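You operate a simulated robot arm through the tools that you are given. There is no shell and no other tool. Be economical: measure what you need, move in short steps, check, and stop when the job is done.

Carry out the task below with a simulated robot arm. There is one attempt and no reset: what you move stays moved.

TASK
Give the disc with the green top 25 bends in the flexer.
Fine: clamp it for one run, then free the clamp and leave it in the seat; the other discs stay.

It is judged by the outcome, as a careful person would: the job done as asked, and still so three seconds after it is handed in. It fails if anything else is knocked over, pushed out of place, dropped, spilled or broken.

THE ROBOT
A 7-joint arm with a two-finger parallel gripper, fixed in place. Base frame: the origin is at the foot of the arm, x ahead of it, y to its left, z up; the work surface is at about z = 2. Lengths are in mm, angles in degrees, forces in N, time in s.
With the tool pointing down near the work surface it reaches from about 240 to 620 mm from the base axis. Its first joint turns from -66.0 to 66.0 degrees. Payload 2.6 kg.
Tool frame: the origin (TCP) lies between the finger pads and is the grasp point; the fingertips stand 30 mm ahead of it; z points along the fingers, y is the line along which they close. The gripper opens to 94 mm. The fingers are 28 mm wide and 10 mm thick; the gripper's body (50 by 96 mm) begins 55 mm behind the TCP.
Orientation is told as [roll, pitch, yaw] about the base's x, y, z axes, in that order, counted from this pose: with the fingers straight down and closing along the base's y, the tool's x points along the base's -x, its y along +y and its z along -z.

THE INTERFACE
- The arm moves only by the tool jog_arm. Its argument "commands" is a list of rows, each a list of 7 numbers: the shift along the base's x, y, z in mm, then the turn, a rotation vector about the base's x, y, z in degrees, then the gripper command, from -1 (shut) to 1 (fully open), values between in proportion. In form: [[tx, ty, tz, wx, wy, wz, hand], ...]. A call has 1 to 12 rows; each row shifts and turns the commanded pose from where the row before left it. A row lasts 0.2 s, in which the tool goes at most 50 mm and 8.6 degrees; a call with a longer step from one row to the next is refused whole, and so is a gripper value outside its range. A pose out of reach is approached as far as the arm can. The call stops where the force on the tool passes 90 N (or 10 N more than at its start, if that is more) or the arm is blocked; 0.2 s more then pass. The fingers move at their own pace (about 72 mm/s each) and stop on an object; they squeeze with about 25 N. The grip force told is the motor's: it shows also when the fingers shut on nothing. Time passes only in rows, and 0.2 s behind the last, so rows that do not move let the fingers close. It gives the time, the measured TCP pose, the force on the tool (base axes), the opening and the grip force at its end, in the units of the frame above (readings bear some noise).
- Cameras (640 x 400 px; columns grow to the right, rows downward): "scene" is fixed at [50.3, 453.2, 554.6]; the picture's right is [-0.56, -0.83, 0.00], its down [-0.54, 0.37, -0.75] and it looks along [0.62, -0.42, -0.66] (base axes); focal length 306 px, centre (320, 200). "wrist" rides on the gripper at [-37, 0, -58] in the tool frame; the picture's right is [0.00, -1.00, 0.00], its down [0.97, 0.00, -0.24] and it looks along [0.24, 0.00, 0.97] (tool axes); focal length 218 px, centre (320, 200).
- grab_frame(camera): a new picture of that camera. No time passes.
- probe_pixels(camera, pixels): for up to 12 pixels [column, row] of the newest picture of that camera ("zoom" is the newest enlarged one), the place [x, y, z] in the base frame of the surface seen there, good to about 3 mm. No time passes.
- zoom(camera, box): a new picture of the part [left, top, right, bottom] of that camera's present view, enlarged. No time passes.
- sign_off(): hands the job in; it is judged then, once.

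Work in short steps. Measure before you move; look again where a grasp or a placing could have gone wrong, and mend it. You have 80 turns and 34 pictures in all, those below and enlarged ones among them. Open the gripper and draw the arm clear of the work before you hand the job in, unless the task says otherwise; then end with one line.

The tools are called after "Call:" as a command line: name --pt "numbers of a row" for each row, then --argument value for the rest, lists and objects as JSON in quotes. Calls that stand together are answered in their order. jog_arm: Moves the arm, as the interface text tells. Its arguments: {"type":"object","properties":{"commands":{"type":"array","items":{"type":"array","items":{"type":"number"}}}},"required":["commands"]} The other tools are called the same way: grab_frame (camera) takes a picture; probe_pixels (camera, pixels) gives the place of the surface under pixels of a picture; zoom (camera, box) takes an enlarged picture of a part of a camera's view; sign_off () hands the job in.

At the start:

```text
time: 0.0
tool_pos: [295.2, 168.2, 292.7]
ee_rot: [0.0, 0.0, 0.1]
contact_force: [0.2, 0.5, -0.3]
finger_gap: 94.1
grip_force: 0.1
```

scene: 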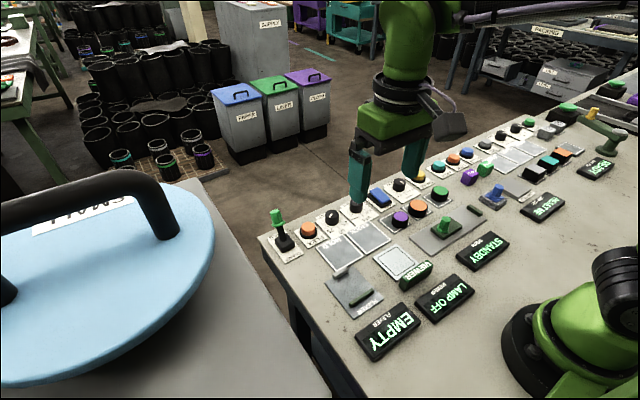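
wrist: 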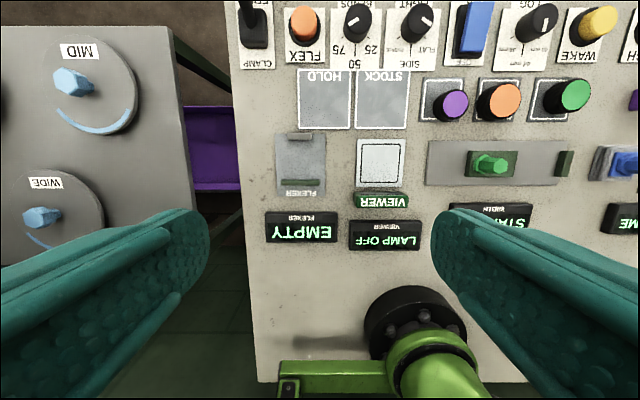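

The wrist view shows the flexer (300,165), the discs at (453,105), (500,100) and (572,95), and the controls along the top edge. I'll enlarge those areas to read the labels.

Call:
zoom --camera "wrist" --box '[230, 0, 440, 130]'

Call:
zoom --camera "scene" --box '[260, 170, 460, 295]'

Call:
zoom --camera "scene" --box '[400, 100, 640, 250]'

```text
3.05 times, centred on (335, 65) of wrist
```

zoom: 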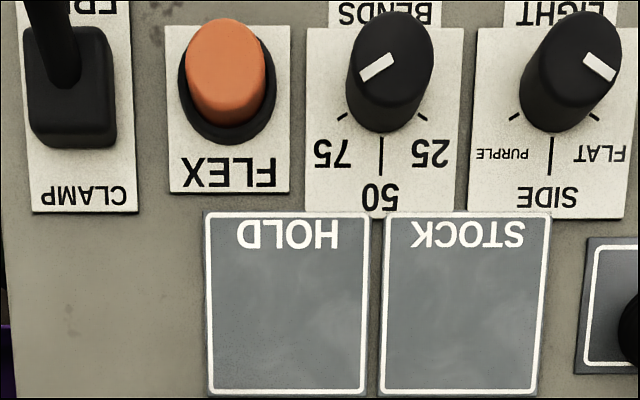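

```text
3.20 times, centred on (360, 232) of scene
```

zoom: 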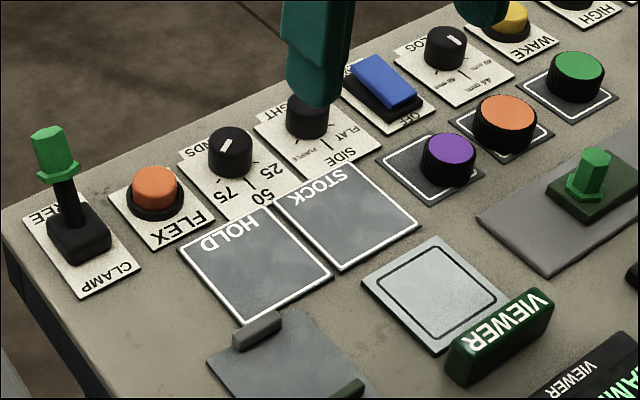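

```text
2.67 times, centred on (520, 175) of scene
```

zoom: 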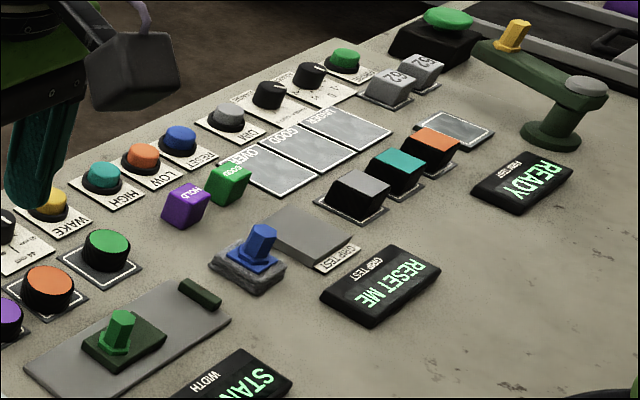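

The bends knob seems to point at 75, and the flexer reads EMPTY. I'll probe the places that matter.

Call:
grab_frame --camera "wrist"

Call:
probe_pixels --camera "wrist" --pixels '[[575, 92], [500, 98], [453, 103], [300, 136], [300, 165], [300, 183], [302, 22], [358, 18], [255, 5], [255, 35], [320, 150], [281, 150]]'

Call:
probe_pixels --camera "scene" --pixels '[[278, 213], [282, 240], [308, 228], [332, 215], [440, 190], [354, 278], [341, 270], [368, 300], [331, 274], [376, 294], [355, 310], [440, 200]]'

```text
28 pictures are left
```

wrist: 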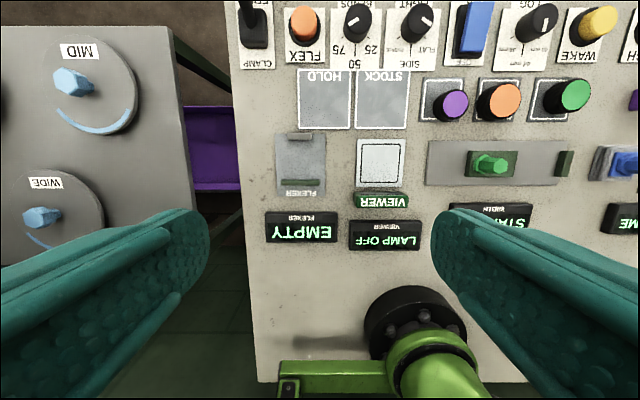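

```text
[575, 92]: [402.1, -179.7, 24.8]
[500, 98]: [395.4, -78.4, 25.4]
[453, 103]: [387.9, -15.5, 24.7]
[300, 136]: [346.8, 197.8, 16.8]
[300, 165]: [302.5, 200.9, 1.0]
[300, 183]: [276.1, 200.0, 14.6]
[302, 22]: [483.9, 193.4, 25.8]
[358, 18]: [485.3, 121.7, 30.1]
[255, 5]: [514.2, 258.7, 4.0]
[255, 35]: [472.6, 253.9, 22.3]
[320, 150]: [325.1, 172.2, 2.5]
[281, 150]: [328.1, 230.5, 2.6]
```

```text
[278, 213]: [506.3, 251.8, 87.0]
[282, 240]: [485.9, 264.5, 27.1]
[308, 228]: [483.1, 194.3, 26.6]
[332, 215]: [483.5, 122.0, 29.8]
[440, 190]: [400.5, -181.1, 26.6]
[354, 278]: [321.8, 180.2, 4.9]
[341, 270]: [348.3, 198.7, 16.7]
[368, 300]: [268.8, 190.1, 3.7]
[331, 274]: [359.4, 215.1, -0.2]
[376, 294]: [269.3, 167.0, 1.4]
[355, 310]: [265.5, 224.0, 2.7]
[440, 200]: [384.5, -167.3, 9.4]
```

Next I move forward over the knob and flexer for a closer wrist view.

Call:
jog_arm --pt "40 -6 -20 0 0 0 1" --pt "40 -6 -20 0 0 0 1" --pt "40 -6 -20 0 0 0 1" --pt "0 0 0 0 0 0 1"

Call:
grab_frame --camera "wrist"

```text
time: 1.0
tool_pos: [415.7, 148.8, 233.1]
ee_rot: [0.0, 0.0, 0.0]
contact_force: [0.3, -0.2, 0.1]
finger_gap: 94.1
grip_force: 0.0
```

```text
27 pictures are left
```

wrist: 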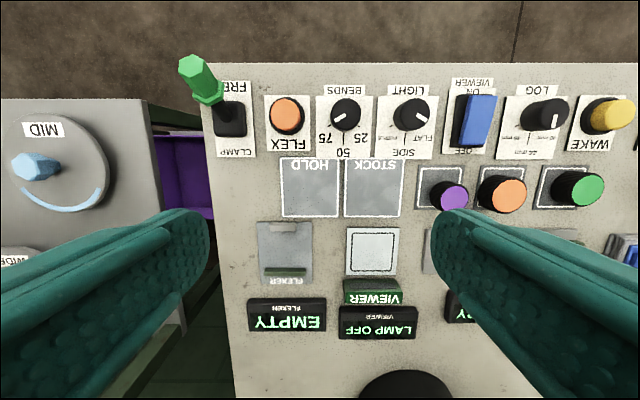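

Call:
zoom --camera "wrist" --box '[180, 50, 460, 225]'

Call:
zoom --camera "wrist" --box '[240, 200, 340, 300]'

Call:
probe_pixels --camera "wrist" --pixels '[[346, 110], [330, 115], [360, 115], [346, 98], [346, 122], [578, 187], [596, 187], [562, 187], [578, 172], [578, 202], [285, 112], [198, 75]]'

```text
2.29 times, centred on (320, 138) of wrist
```

zoom: 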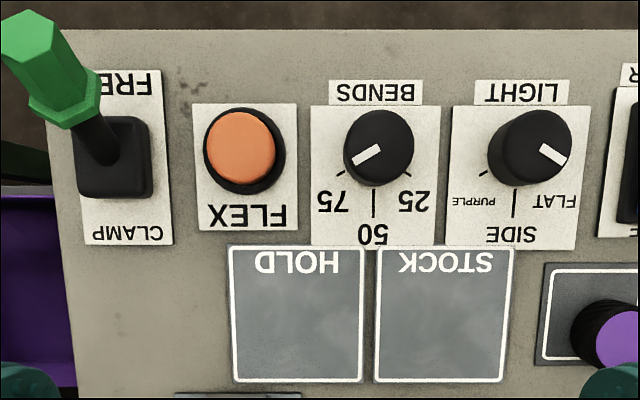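

```text
4.00 times, centred on (290, 250) of wrist
```

zoom: 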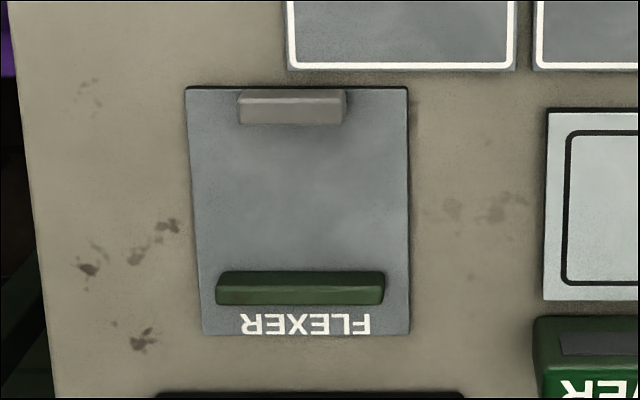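

```text
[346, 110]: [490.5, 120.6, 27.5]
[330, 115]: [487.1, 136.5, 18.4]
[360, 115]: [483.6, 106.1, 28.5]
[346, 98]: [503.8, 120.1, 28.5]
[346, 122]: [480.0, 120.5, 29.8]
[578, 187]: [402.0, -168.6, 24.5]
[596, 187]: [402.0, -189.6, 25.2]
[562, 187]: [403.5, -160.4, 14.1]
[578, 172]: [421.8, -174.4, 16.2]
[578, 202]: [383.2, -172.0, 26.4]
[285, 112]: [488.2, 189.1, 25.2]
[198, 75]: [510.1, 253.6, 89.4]
```

The knob is at about (491,121), points to 75 and must turn +120° to reach 25. I go above it with yaw -60 so the turn ends at +60.

Call:
jog_arm --pt "10 -3.5 -16 0 0 -7.5 0.1" --pt "10 -3.5 -16 0 0 -7.5 0.1" --pt "10 -3.5 -16 0 0 -7.5 0.1" --pt "10 -3.5 -16 0 0 -7.5 0.1" --pt "10 -3.5 -16 0 0 -7.5 0.1" --pt "10 -3.5 -16 0 0 -7.5 0.1" --pt "10 -3.5 -16 0 0 -7.5 0.1" --pt "5 -3.5 -16 0 0 -7.5 0.1" --pt "0 0 0 0 0 0 0.1"

Call:
grab_frame --camera "wrist"

```text
time: 3.0
tool_pos: [490.0, 124.1, 104.5]
ee_rot: [0.0, 0.0, -60.1]
contact_force: [0.7, -0.6, 0.1]
finger_gap: 51.7
grip_force: 0.1
```

```text
24 pictures are left
```

wrist: 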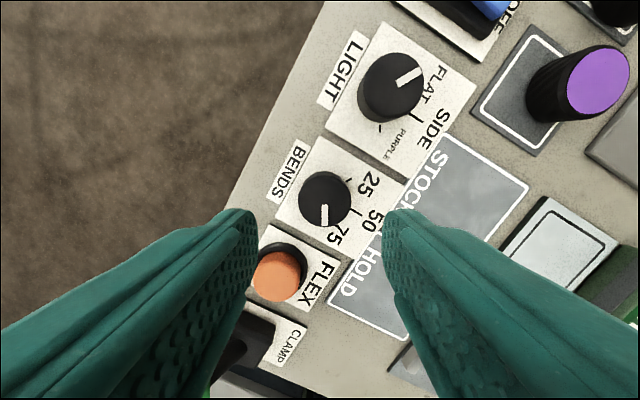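

Call:
probe_pixels --camera "wrist" --pixels '[[303, 195], [347, 193], [325, 176], [325, 193], [324, 218], [324, 236], [362, 213], [349, 181], [300, 210], [280, 285]]'

```text
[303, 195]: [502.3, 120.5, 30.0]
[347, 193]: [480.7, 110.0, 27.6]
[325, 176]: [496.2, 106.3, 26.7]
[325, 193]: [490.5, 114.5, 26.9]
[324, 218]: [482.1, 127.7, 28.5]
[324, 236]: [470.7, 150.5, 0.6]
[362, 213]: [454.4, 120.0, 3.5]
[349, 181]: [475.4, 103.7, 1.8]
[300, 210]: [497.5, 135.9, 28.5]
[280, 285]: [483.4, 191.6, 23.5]
```

Knob centre is about (490,120.5) with its top at z≈28. I centre on it, descend and grip.

Call:
jog_arm --pt "0 -3.5 -20 0 0 0 0.1" --pt "0 0 -22 0 0 0 0.1" --pt "0 0 -22 0 0 0 0.1" --pt "0 0 0 0 0 0 -0.5" --pt "0 0 0 0 0 0 -0.5"

```text
time: 4.2
tool_pos: [488.0, 118.5, 40.0]
ee_rot: [-0.3, 0.1, -60.2]
contact_force: [-17.7, -6.9, 5.1]
finger_gap: 34.9
grip_force: 45.2
```

One side is loaded (-18,-7 N), so the knob lies slightly further along that way. I shift 2 mm and let it settle.

Call:
jog_arm --pt "-2 -1.5 0 0 0 0 -0.6" --pt "0 0 0 0 0 0 -0.6"

```text
time: 4.8
tool_pos: [488.3, 119.6, 41.1]
ee_rot: [0.2, 0.0, -59.9]
contact_force: [6.5, 0.3, -17.6]
finger_gap: 34.6
grip_force: 45.3
```

Nearly balanced, with a 34.6 mm grip. I turn +96° in small steps and then check.

Call:
jog_arm --pt "0 0 0 0 0 8 -0.6" --pt "0 0 0 0 0 8 -0.6" --pt "0 0 0 0 0 8 -0.6" --pt "0 0 0 0 0 8 -0.6" --pt "0 0 0 0 0 8 -0.6" --pt "0 0 0 0 0 8 -0.6" --pt "0 0 0 0 0 8 -0.6" --pt "0 0 0 0 0 8 -0.6" --pt "0 0 0 0 0 8 -0.6" --pt "0 0 0 0 0 8 -0.6" --pt "0 0 0 0 0 8 -0.6" --pt "0 0 0 0 0 8 -0.6"

Call:
zoom --camera "wrist" --box '[220, 130, 420, 255]'

```text
time: 7.4
tool_pos: [488.2, 120.6, 42.5]
ee_rot: [0.1, -0.2, 36.4]
contact_force: [14.4, 24.0, -25.0]
finger_gap: 34.7
grip_force: 45.5
```

```text
3.20 times, centred on (320, 192) of wrist
```

zoom: 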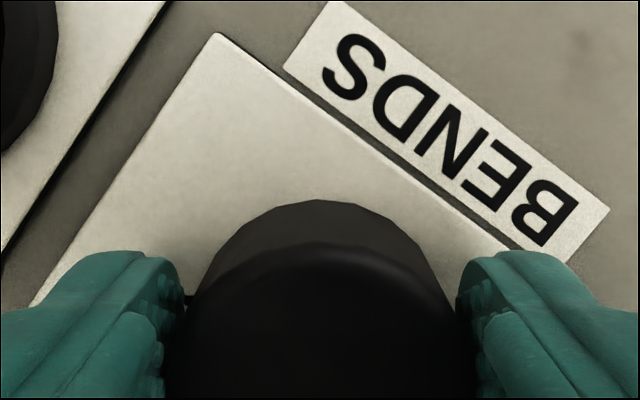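

Call:
jog_arm --pt "0 0 0 0 0 8 -0.6" --pt "0 0 0 0 0 8 -0.6" --pt "0 0 0 0 0 8 -0.6" --pt "0 0 0 0 0 0 0.1" --pt "0 0 0 0 0 0 0.1" --pt "0 0 30 0 0 0 0.1" --pt "0 0 40 0 0 0 0.1" --pt "0 0 0 0 0 0 0.1"

Call:
zoom --camera "wrist" --box '[220, 130, 420, 255]'

```text
time: 9.2
tool_pos: [487.2, 119.0, 112.9]
ee_rot: [0.0, 0.0, 60.1]
contact_force: [0.0, 1.2, 0.3]
finger_gap: 51.8
grip_force: 0.0
```

```text
3.20 times, centred on (320, 192) of wrist
```

zoom: 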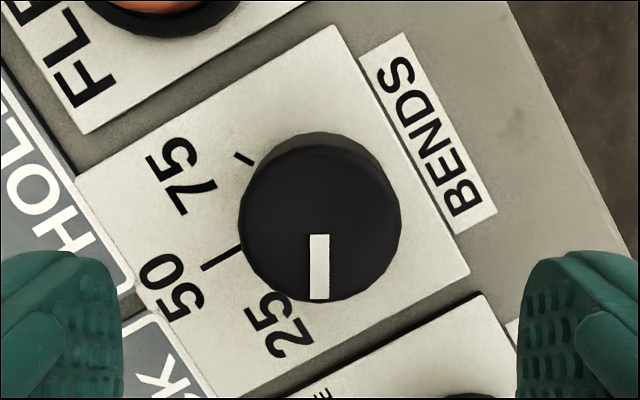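

The pointer is at 25, mirroring its starting view. Now I move above the green disc and return yaw to 0.

Call:
jog_arm --pt "0 0 40 0 0 -7.5 0.8" --pt "-12 -42 0 0 0 -7.5 0.8" --pt "-12 -42 0 0 0 -7.5 0.8" --pt "-12 -42 0 0 0 -7.5 0.8" --pt "-12 -42 0 0 0 -7.5 0.8" --pt "-12 -42 0 0 0 -7.5 0.8" --pt "-12 -42 0 0 0 -7.5 0.8" --pt "-12 -42 0 0 0 -7.5 0.8" --pt "0 0 0 0 0 0 0.8"

Call:
grab_frame --camera "wrist"

```text
time: 11.2
tool_pos: [402.0, -177.9, 151.0]
ee_rot: [-0.1, 0.1, -0.1]
contact_force: [-0.1, 0.2, -0.1]
finger_gap: 84.4
grip_force: 0.0
```

```text
21 pictures are left
```

wrist: 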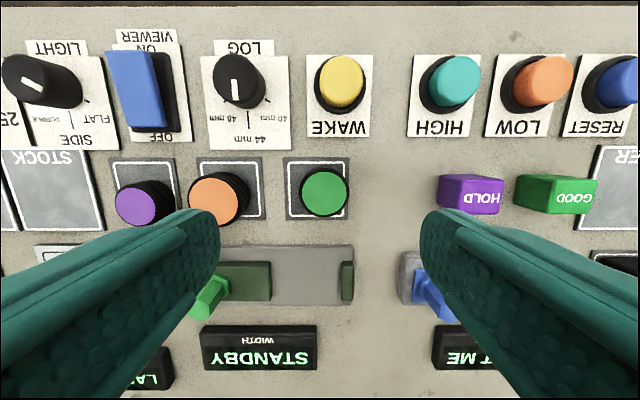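

Call:
probe_pixels --camera "wrist" --pixels '[[324, 193], [303, 193], [346, 193], [324, 174], [324, 213], [295, 200], [240, 195], [440, 185]]'

```text
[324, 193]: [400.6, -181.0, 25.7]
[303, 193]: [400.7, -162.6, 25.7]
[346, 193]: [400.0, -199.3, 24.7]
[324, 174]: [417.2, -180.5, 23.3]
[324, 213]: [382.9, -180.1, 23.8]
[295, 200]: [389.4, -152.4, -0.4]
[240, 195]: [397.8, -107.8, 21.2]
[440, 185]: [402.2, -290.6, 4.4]
```

Green disc centre is (400.5,-181), about 38 mm across, top at z≈25. I descend and grasp it.

Call:
jog_arm --pt "-1.5 -3 -30 0 0 0 0.4" --pt "0 0 -40 0 0 0 0.4" --pt "0 0 -30 0 0 0 0.4" --pt "0 0 -14 0 0 0 0.4" --pt "0 0 0 0 0 0 -0.4" --pt "0 0 0 0 0 0 -0.4" --pt "0 0 0 0 0 0 -0.4"

```text
time: 12.8
tool_pos: [401.7, -178.6, 35.4]
ee_rot: [0.0, -0.1, 0.0]
contact_force: [0.9, -0.5, -0.1]
finger_gap: 43.0
grip_force: 25.2
```

Gripped at 43 mm. I lift and look.

Call:
jog_arm --pt "0 0 20 0 0 0 -0.4" --pt "0 0 40 0 0 0 -0.4" --pt "0 0 40 0 0 0 -0.4" --pt "0 0 0 0 0 0 -0.4"

Call:
grab_frame --camera "wrist"

```text
time: 13.8
tool_pos: [401.6, -179.1, 137.9]
ee_rot: [0.0, 0.1, 0.0]
contact_force: [-0.6, 0.3, -0.3]
finger_gap: 42.8
grip_force: 25.4
```

```text
20 pictures are left
```

wrist: 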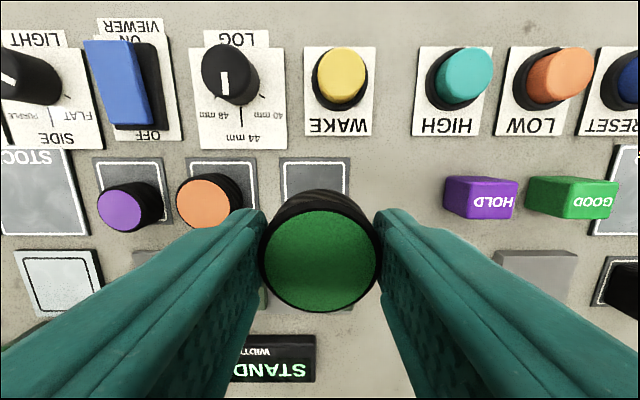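

Call:
probe_pixels --camera "wrist" --pixels '[[320, 258], [320, 213], [320, 308], [268, 258], [372, 258]]'

Call:
probe_pixels --camera "scene" --pixels '[[357, 298], [362, 296], [350, 301], [341, 270], [347, 275], [366, 291], [351, 285], [362, 302]]'

Call:
zoom --camera "scene" --box '[310, 250, 410, 325]'

```text
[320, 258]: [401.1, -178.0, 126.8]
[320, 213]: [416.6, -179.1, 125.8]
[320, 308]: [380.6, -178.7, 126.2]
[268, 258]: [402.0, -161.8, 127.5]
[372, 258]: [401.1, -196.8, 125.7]
```

```text
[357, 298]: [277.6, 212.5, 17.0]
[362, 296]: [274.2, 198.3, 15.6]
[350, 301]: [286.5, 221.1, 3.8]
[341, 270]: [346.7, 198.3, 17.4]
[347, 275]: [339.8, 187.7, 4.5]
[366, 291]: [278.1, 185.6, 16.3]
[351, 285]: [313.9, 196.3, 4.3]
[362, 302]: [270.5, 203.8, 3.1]
```

```text
5.33 times, centred on (360, 288) of scene
```

zoom: 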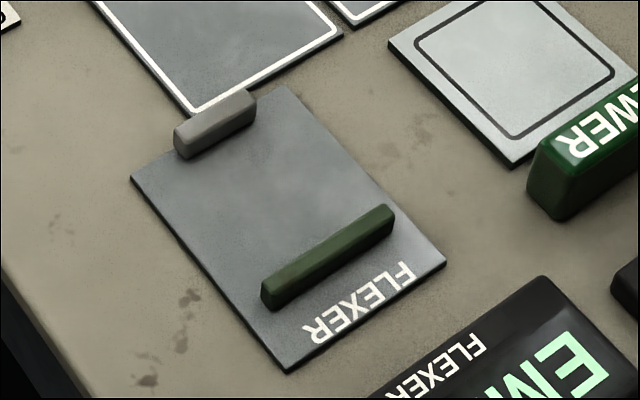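

Call:
probe_pixels --camera "zoom" --pixels '[[215, 125], [195, 165], [230, 150], [250, 110], [262, 290], [392, 208], [325, 245], [310, 235], [330, 265], [134, 180], [285, 368], [443, 262]]'

```text
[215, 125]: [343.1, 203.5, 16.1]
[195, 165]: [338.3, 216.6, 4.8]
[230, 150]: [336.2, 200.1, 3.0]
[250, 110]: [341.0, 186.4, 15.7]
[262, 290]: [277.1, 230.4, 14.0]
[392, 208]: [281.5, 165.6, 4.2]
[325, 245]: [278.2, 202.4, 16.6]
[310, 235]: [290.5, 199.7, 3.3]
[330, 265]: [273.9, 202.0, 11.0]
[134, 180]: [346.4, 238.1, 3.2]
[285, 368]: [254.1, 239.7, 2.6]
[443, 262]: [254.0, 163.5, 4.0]
```

Disc held (centre about 2 mm behind the TCP in x). The seat gap runs x 281–340 with y centre 200, so I carry it to (311,200).

Call:
jog_arm --pt "-10 42 0 0 0 0 -0.4" --pt "-10 42 0 0 0 0 -0.4" --pt "-10 42 0 0 0 0 -0.4" --pt "-10 42 0 0 0 0 -0.4" --pt "-10 42 0 0 0 0 -0.4" --pt "-10 42 0 0 0 0 -0.4" --pt "-10 42 0 0 0 0 -0.4" --pt "-10 42 0 0 0 0 -0.4" --pt "-10 43 0 0 0 0 -0.4" --pt "0 0 -30 0 0 0 -0.4" --pt "0 0 -20 0 0 0 -0.4" --pt "0 0 0 0 0 0 -0.4"

Call:
zoom --camera "scene" --box '[280, 200, 440, 325]'

```text
time: 16.4
tool_pos: [311.9, 199.5, 84.6]
ee_rot: [0.0, 0.0, 0.0]
contact_force: [0.4, -0.2, 0.0]
finger_gap: 42.9
grip_force: 25.3
```

```text
3.20 times, centred on (360, 262) of scene
```

zoom: 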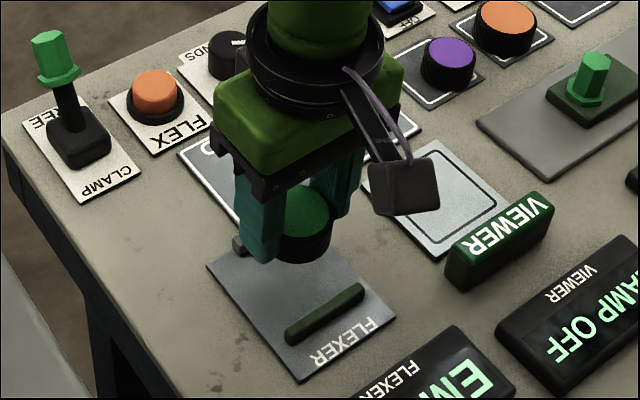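

Call:
jog_arm --pt "-1 0 -25 0 0 0 -0.4" --pt "0 0 -15 0 0 0 -0.4" --pt "0 0 -6 0 0 0 -0.4" --pt "0 0 0 0 0 0 -0.4"

```text
time: 17.4
tool_pos: [311.0, 200.1, 41.2]
ee_rot: [0.0, 0.0, 0.0]
contact_force: [-0.4, 0.0, -1.1]
finger_gap: 42.8
grip_force: 25.1
```

Call:
jog_arm --pt "0 0 -2 0 0 0 -0.4" --pt "0 0 -1.5 0 0 0 -0.4" --pt "0 0 0 0 0 0 -0.4"

```text
time: 18.2
tool_pos: [311.8, 199.7, 38.1]
ee_rot: [0.0, -0.1, 0.0]
contact_force: [0.0, -0.1, -1.1]
finger_gap: 42.7
grip_force: 25.0
```

Call:
jog_arm --pt "0 0 -1 0 0 0 -0.4" --pt "0 0 0 0 0 0 -0.1" --pt "0 0 0 0 0 0 0.2" --pt "0 0 0 0 0 0 0.2" --pt "0 0 25 0 0 0 0.2" --pt "0 0 40 0 0 0 0.2" --pt "0 0 40 0 0 0 0.2" --pt "0 0 0 0 0 0 0.2"

Call:
grab_frame --camera "wrist"

```text
time: 20.0
tool_pos: [310.7, 199.7, 142.8]
ee_rot: [0.0, 0.1, 0.0]
contact_force: [0.6, 0.0, -0.6]
finger_gap: 56.4
grip_force: 0.1
```

```text
17 pictures are left
```

wrist: 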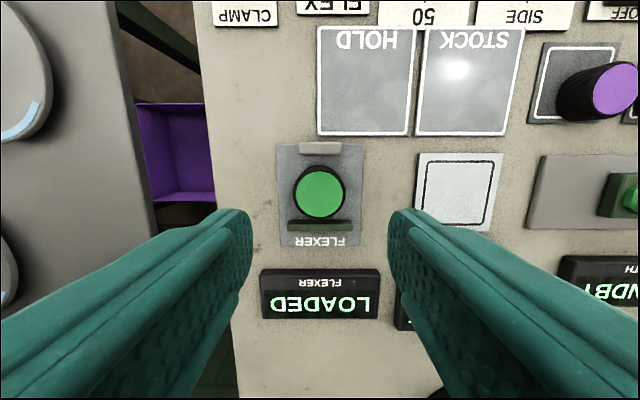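

The flexer reads LOADED. Next is the clamp lever; I move near it at a safe height for a look.

Call:
jog_arm --pt "0 0 40 0 0 0 0.2" --pt "35 13 0 0 0 0 0.2" --pt "35 13 0 0 0 0 0.2" --pt "35 13 0 0 0 0 0.2" --pt "35 13 0 0 0 0 0.2" --pt "0 0 0 0 0 0 0.2"

Call:
grab_frame --camera "wrist"

Call:
zoom --camera "scene" --box '[250, 195, 330, 265]'

```text
time: 21.4
tool_pos: [452.1, 252.4, 182.8]
ee_rot: [0.0, 0.0, 0.0]
contact_force: [-0.3, 0.7, -0.4]
finger_gap: 56.6
grip_force: 0.1
```

```text
16 pictures are left
```

wrist: 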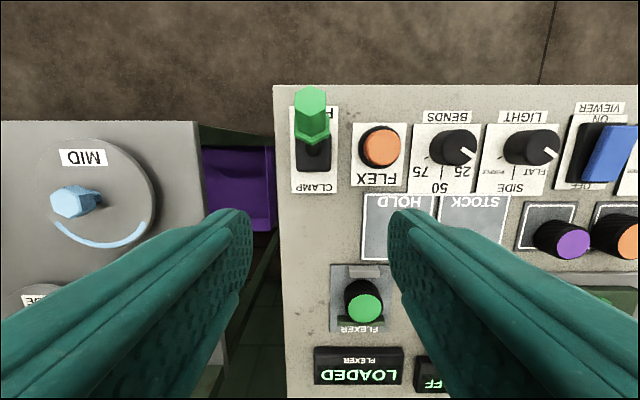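

```text
5.71 times, centred on (290, 230) of scene
```

zoom: 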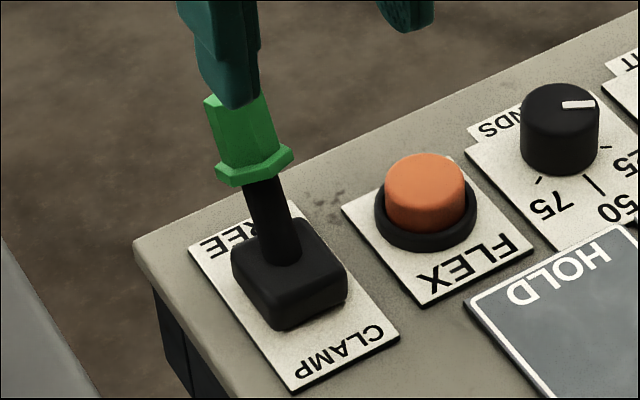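

Call:
probe_pixels --camera "wrist" --pixels '[[310, 95], [312, 120], [300, 120], [325, 120], [312, 135], [312, 150], [312, 190], [380, 146], [365, 300]]'

Call:
probe_pixels --camera "zoom" --pixels '[[245, 120], [250, 165], [270, 210], [280, 250], [300, 290], [424, 185]]'

```text
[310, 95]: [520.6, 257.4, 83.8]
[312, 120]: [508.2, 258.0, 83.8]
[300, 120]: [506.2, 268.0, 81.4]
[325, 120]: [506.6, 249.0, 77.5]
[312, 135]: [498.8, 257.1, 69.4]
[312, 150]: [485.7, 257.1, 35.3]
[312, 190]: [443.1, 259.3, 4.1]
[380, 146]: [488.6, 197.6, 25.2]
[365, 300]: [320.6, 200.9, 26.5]
```

```text
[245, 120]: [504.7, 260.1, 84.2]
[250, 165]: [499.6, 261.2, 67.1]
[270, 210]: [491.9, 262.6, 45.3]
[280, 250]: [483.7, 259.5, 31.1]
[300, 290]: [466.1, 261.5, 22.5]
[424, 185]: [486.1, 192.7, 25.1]
```

Handle is centred near (512,258), z 68–97, tilted toward FREE (+x). I go above it, descend and grip it across y.

Call:
jog_arm --pt "30 3 0 0 0 0 0.2" --pt "30 3 0 0 0 0 0.2" --pt "0 0 -40 0 0 0 0.2" --pt "0 0 -37 0 0 0 0.2" --pt "0 0 0 0 0 0 -0.5" --pt "0 0 0 0 0 0 -0.7" --pt "0 0 0 0 0 0 -0.7"

```text
time: 23.0
tool_pos: [513.8, 258.5, 105.2]
ee_rot: [-0.3, -0.1, -0.2]
contact_force: [-2.1, -10.5, -2.3]
finger_gap: 23.2
grip_force: 44.7
```

Gripped. I swing it along an arc toward CLAMP (-x).

Call:
jog_arm --pt "-11 0 4 0 0 0 -0.7" --pt "-11 0 2 0 0 0 -0.7" --pt "-11 0 1 0 0 0 -0.7" --pt "-11 0 -1 0 0 0 -0.7" --pt "-8 0 -2 0 0 0 -0.7" --pt "0 0 0 0 0 0 -0.7"

Call:
grab_frame --camera "scene"

```text
time: 24.4
tool_pos: [462.0, 258.1, 112.1]
ee_rot: [0.1, -0.6, 0.0]
contact_force: [12.9, -6.2, 20.6]
finger_gap: 23.4
grip_force: 45.0
```

```text
14 pictures are left
```

scene: 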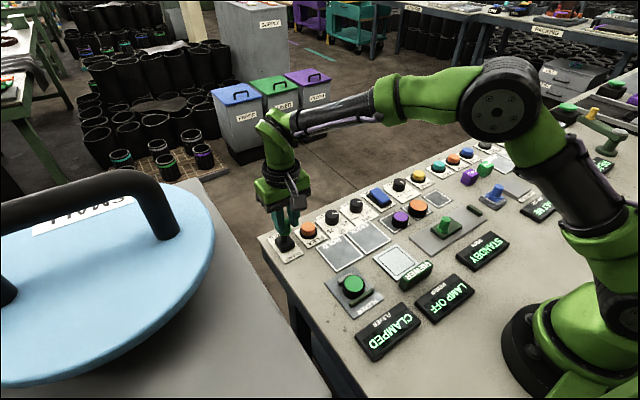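

Display reads CLAMPED. I move a little further to the lever's stop, then release and rise.

Call:
jog_arm --pt "-5 0 -1 0 0 0 -0.7" --pt "-5 0 -2 0 0 0 -0.7" --pt "0 0 0 0 0 0 -0.7"

```text
time: 25.2
tool_pos: [451.1, 259.0, 108.1]
ee_rot: [0.1, -0.5, 0.0]
contact_force: [12.8, -5.1, 14.3]
finger_gap: 23.2
grip_force: 44.9
```

Call:
jog_arm --pt "0 0 0 0 0 0 0.1" --pt "0 0 0 0 0 0 0.1" --pt "0 0 30 0 0 0 0.1" --pt "0 0 30 0 0 0 0.1" --pt "0 0 0 0 0 0 -1"

Call:
zoom --camera "scene" --box '[250, 190, 450, 365]'

```text
time: 26.4
tool_pos: [449.4, 256.8, 167.8]
ee_rot: [-0.1, 0.0, 0.0]
contact_force: [0.7, 0.7, -0.5]
finger_gap: 0.0
grip_force: 3.4
```

```text
2.29 times, centred on (350, 278) of scene
```

zoom: 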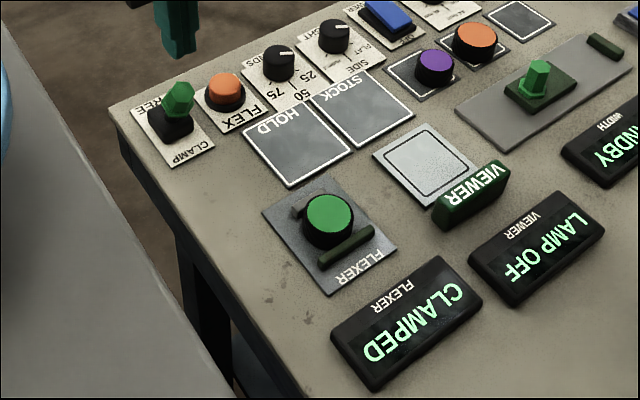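

Clamp holds. Before pressing I move over the FLEX button with fingers shut and verify the dial.

Call:
jog_arm --pt "12 -20 0 0 0 0 -1" --pt "12 -20 0 0 0 0 -1" --pt "13 -22 0 0 0 0 -1" --pt "0 0 0 0 0 0 -1"

Call:
zoom --camera "wrist" --box '[260, 110, 500, 260]'

```text
time: 27.4
tool_pos: [487.9, 196.0, 166.4]
ee_rot: [-0.1, 0.0, 0.1]
contact_force: [0.4, 0.3, -0.1]
finger_gap: 0.0
grip_force: 24.8
```

```text
2.67 times, centred on (380, 185) of wrist
```

zoom: 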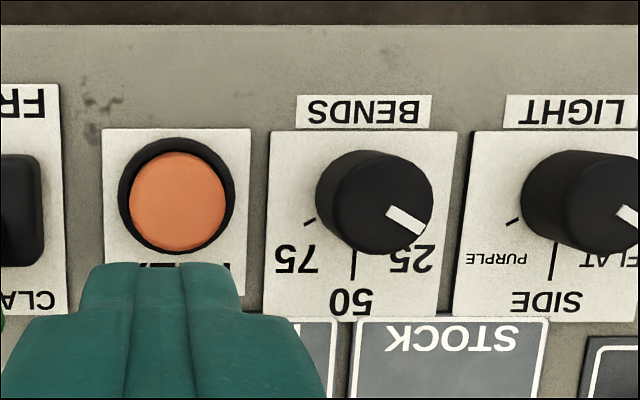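

The dial points at 25, the mirror of its initial 75. I probe the button.

Call:
probe_pixels --camera "zoom" --pixels '[[178, 202], [178, 160], [178, 245], [132, 202], [225, 202]]'

```text
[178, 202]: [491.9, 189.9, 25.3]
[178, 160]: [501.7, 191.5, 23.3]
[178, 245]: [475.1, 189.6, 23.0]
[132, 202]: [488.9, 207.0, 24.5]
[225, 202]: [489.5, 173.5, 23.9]
```

Call:
jog_arm --pt "1 -5 -40 0 0 0 -1" --pt "0 0 -40 0 0 0 -1" --pt "0 0 -26 0 0 0 -1" --pt "0 0 -4 0 0 0 -1" --pt "0 0 -3 0 0 0 -1"

Call:
zoom --camera "scene" --box '[250, 190, 450, 365]'

```text
time: 28.6
tool_pos: [487.8, 191.6, 53.2]
ee_rot: [0.0, 0.0, 0.0]
contact_force: [-0.8, -0.3, 2.0]
finger_gap: 0.0
grip_force: 24.8
```

```text
2.29 times, centred on (350, 278) of scene
```

zoom: 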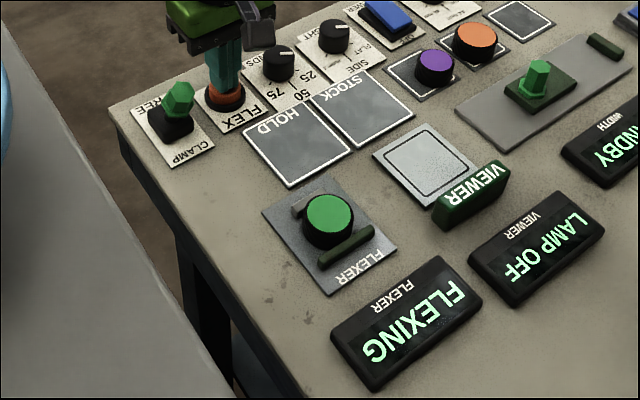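

FLEXING already. I lift off straight up and wait.

Call:
jog_arm --pt "0 0 40 0 0 0 -1" --pt "0 0 40 0 0 0 -1" --pt "0 0 35 0 0 0 -1" --pt "0 0 0 0 0 0 -1" --pt "0 0 0 0 0 0 -1" --pt "0 0 0 0 0 0 -1" --pt "0 0 0 0 0 0 -1" --pt "0 0 0 0 0 0 -1" --pt "0 0 0 0 0 0 -1" --pt "0 0 0 0 0 0 -1" --pt "0 0 0 0 0 0 -1" --pt "0 0 0 0 0 0 -1"

Call:
jog_arm --pt "0 0 0 0 0 0 0.1" --pt "0 0 0 0 0 0 0.1" --pt "0 0 0 0 0 0 0.1" --pt "0 0 0 0 0 0 0.1" --pt "0 0 0 0 0 0 0.1" --pt "0 0 0 0 0 0 0.1" --pt "0 0 0 0 0 0 0.1" --pt "0 0 0 0 0 0 0.1" --pt "0 0 0 0 0 0 0.1" --pt "0 0 0 0 0 0 0.1" --pt "0 0 0 0 0 0 0.1" --pt "0 0 0 0 0 0 0.1"

Call:
zoom --camera "scene" --box '[250, 190, 450, 365]'

```text
time: 31.2
tool_pos: [486.9, 191.2, 167.8]
ee_rot: [0.0, 0.1, -0.1]
contact_force: [1.2, -0.6, 0.2]
finger_gap: 0.0
grip_force: 25.1
```

```text
time: 33.8
tool_pos: [487.0, 192.5, 167.7]
ee_rot: [0.0, 0.1, -0.1]
contact_force: [0.0, -0.7, 0.4]
finger_gap: 51.6
grip_force: 0.1
```

```text
2.29 times, centred on (350, 278) of scene
```

zoom: 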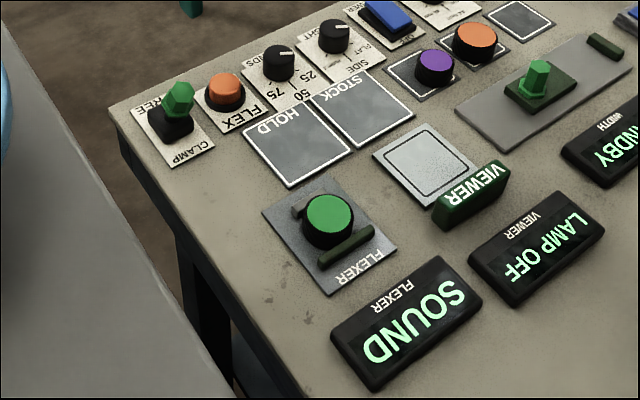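

The run has finished and reads SOUND. I locate the lever handle in its clamped position.

Call:
probe_pixels --camera "zoom" --pixels '[[180, 92], [172, 105], [188, 98], [180, 110], [184, 85]]'

```text
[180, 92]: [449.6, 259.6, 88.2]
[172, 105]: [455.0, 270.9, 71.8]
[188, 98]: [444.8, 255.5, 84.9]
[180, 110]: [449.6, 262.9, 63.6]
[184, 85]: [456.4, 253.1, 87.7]
```

Call:
jog_arm --pt "-13 22 0 0 0 0 0.2" --pt "-13 22 0 0 0 0 0.2" --pt "-12 22.5 0 0 0 0 0.2" --pt "0 0 -30 0 0 0 0.2" --pt "0 0 -32 0 0 0 0.2" --pt "0 0 0 0 0 0 -0.5" --pt "0 0 0 0 0 0 -0.7" --pt "0 0 0 0 0 0 -0.7"

```text
time: 35.6
tool_pos: [449.4, 259.7, 106.7]
ee_rot: [0.1, 0.0, -0.1]
contact_force: [4.1, 7.5, -5.4]
finger_gap: 23.4
grip_force: 45.4
```

Gripped at 23 mm. I swing it back along the arc to FREE.

Call:
jog_arm --pt "11 0 4 0 0 0 -0.7" --pt "11 0 2 0 0 0 -0.7" --pt "11 0 1 0 0 0 -0.7" --pt "11 0 -1 0 0 0 -0.7" --pt "10 0 -2 0 0 0 -0.7" --pt "9 0 -4 0 0 0 -0.7" --pt "0 0 0 0 0 0 -0.7"

Call:
zoom --camera "scene" --box '[250, 190, 450, 365]'

```text
time: 37.2
tool_pos: [513.6, 258.0, 108.9]
ee_rot: [0.1, -0.4, 0.2]
contact_force: [1.4, 14.7, 1.2]
finger_gap: 23.5
grip_force: 45.7
```

```text
2.29 times, centred on (350, 278) of scene
```

zoom: 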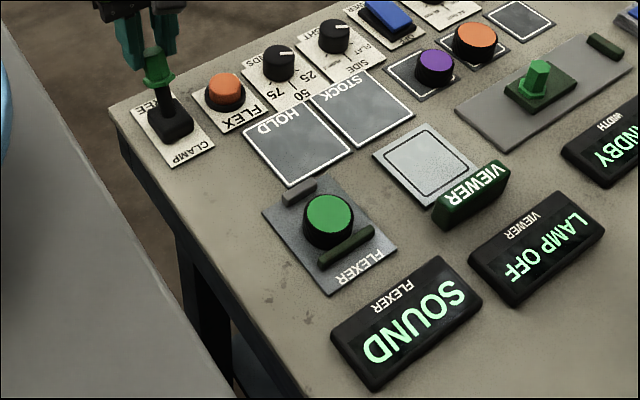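

The jaw has withdrawn. I release the lever, rise and back away.

Call:
jog_arm --pt "0 0 0 0 0 0 0.2" --pt "0 0 0 0 0 0 0.2" --pt "0 0 35 0 0 0 0.2" --pt "0 0 40 0 0 0 0.2" --pt "-30 -20 30 0 0 0 0.6" --pt "-40 -20 20 0 0 0 1" --pt "-40 -20 20 0 0 0 1" --pt "-30 -20 0 0 0 0 1" --pt "0 0 0 0 0 0 1" --pt "0 0 0 0 0 0 1"

Call:
grab_frame --camera "scene"

Call:
zoom --camera "scene" --box '[250, 190, 450, 365]'

```text
time: 39.4
tool_pos: [372.3, 176.9, 250.1]
ee_rot: [0.0, 0.0, 0.1]
contact_force: [0.5, -0.1, 0.5]
finger_gap: 93.8
grip_force: 0.1
```

```text
8 pictures are left
```

scene: 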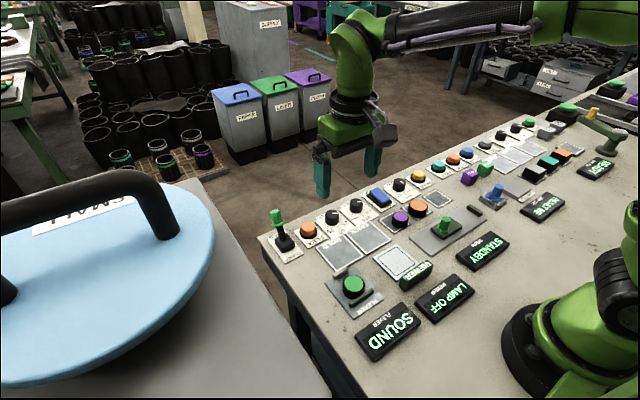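

```text
2.29 times, centred on (350, 278) of scene
```

zoom: 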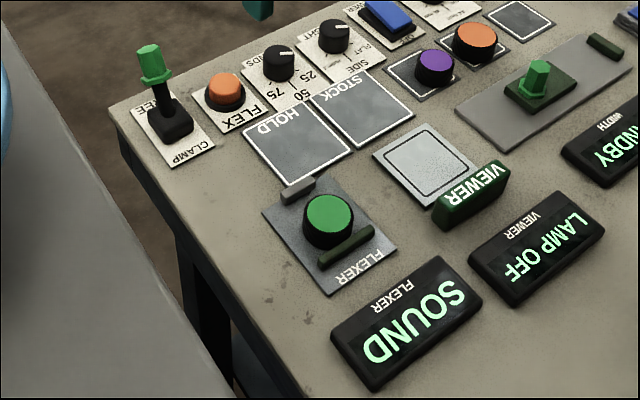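

The lever is at FREE, the disc sits in the seat, the other discs haven't moved and the arm is clear. Handing in.

Call:
sign_off

```text
The job is handed in.
```

The green-topped disc had one clamped run with the dial set to 25 bends, and the flexer display read SOUND afterwards; the clamp is now free, the disc is in the seat, and the other discs were left alone.
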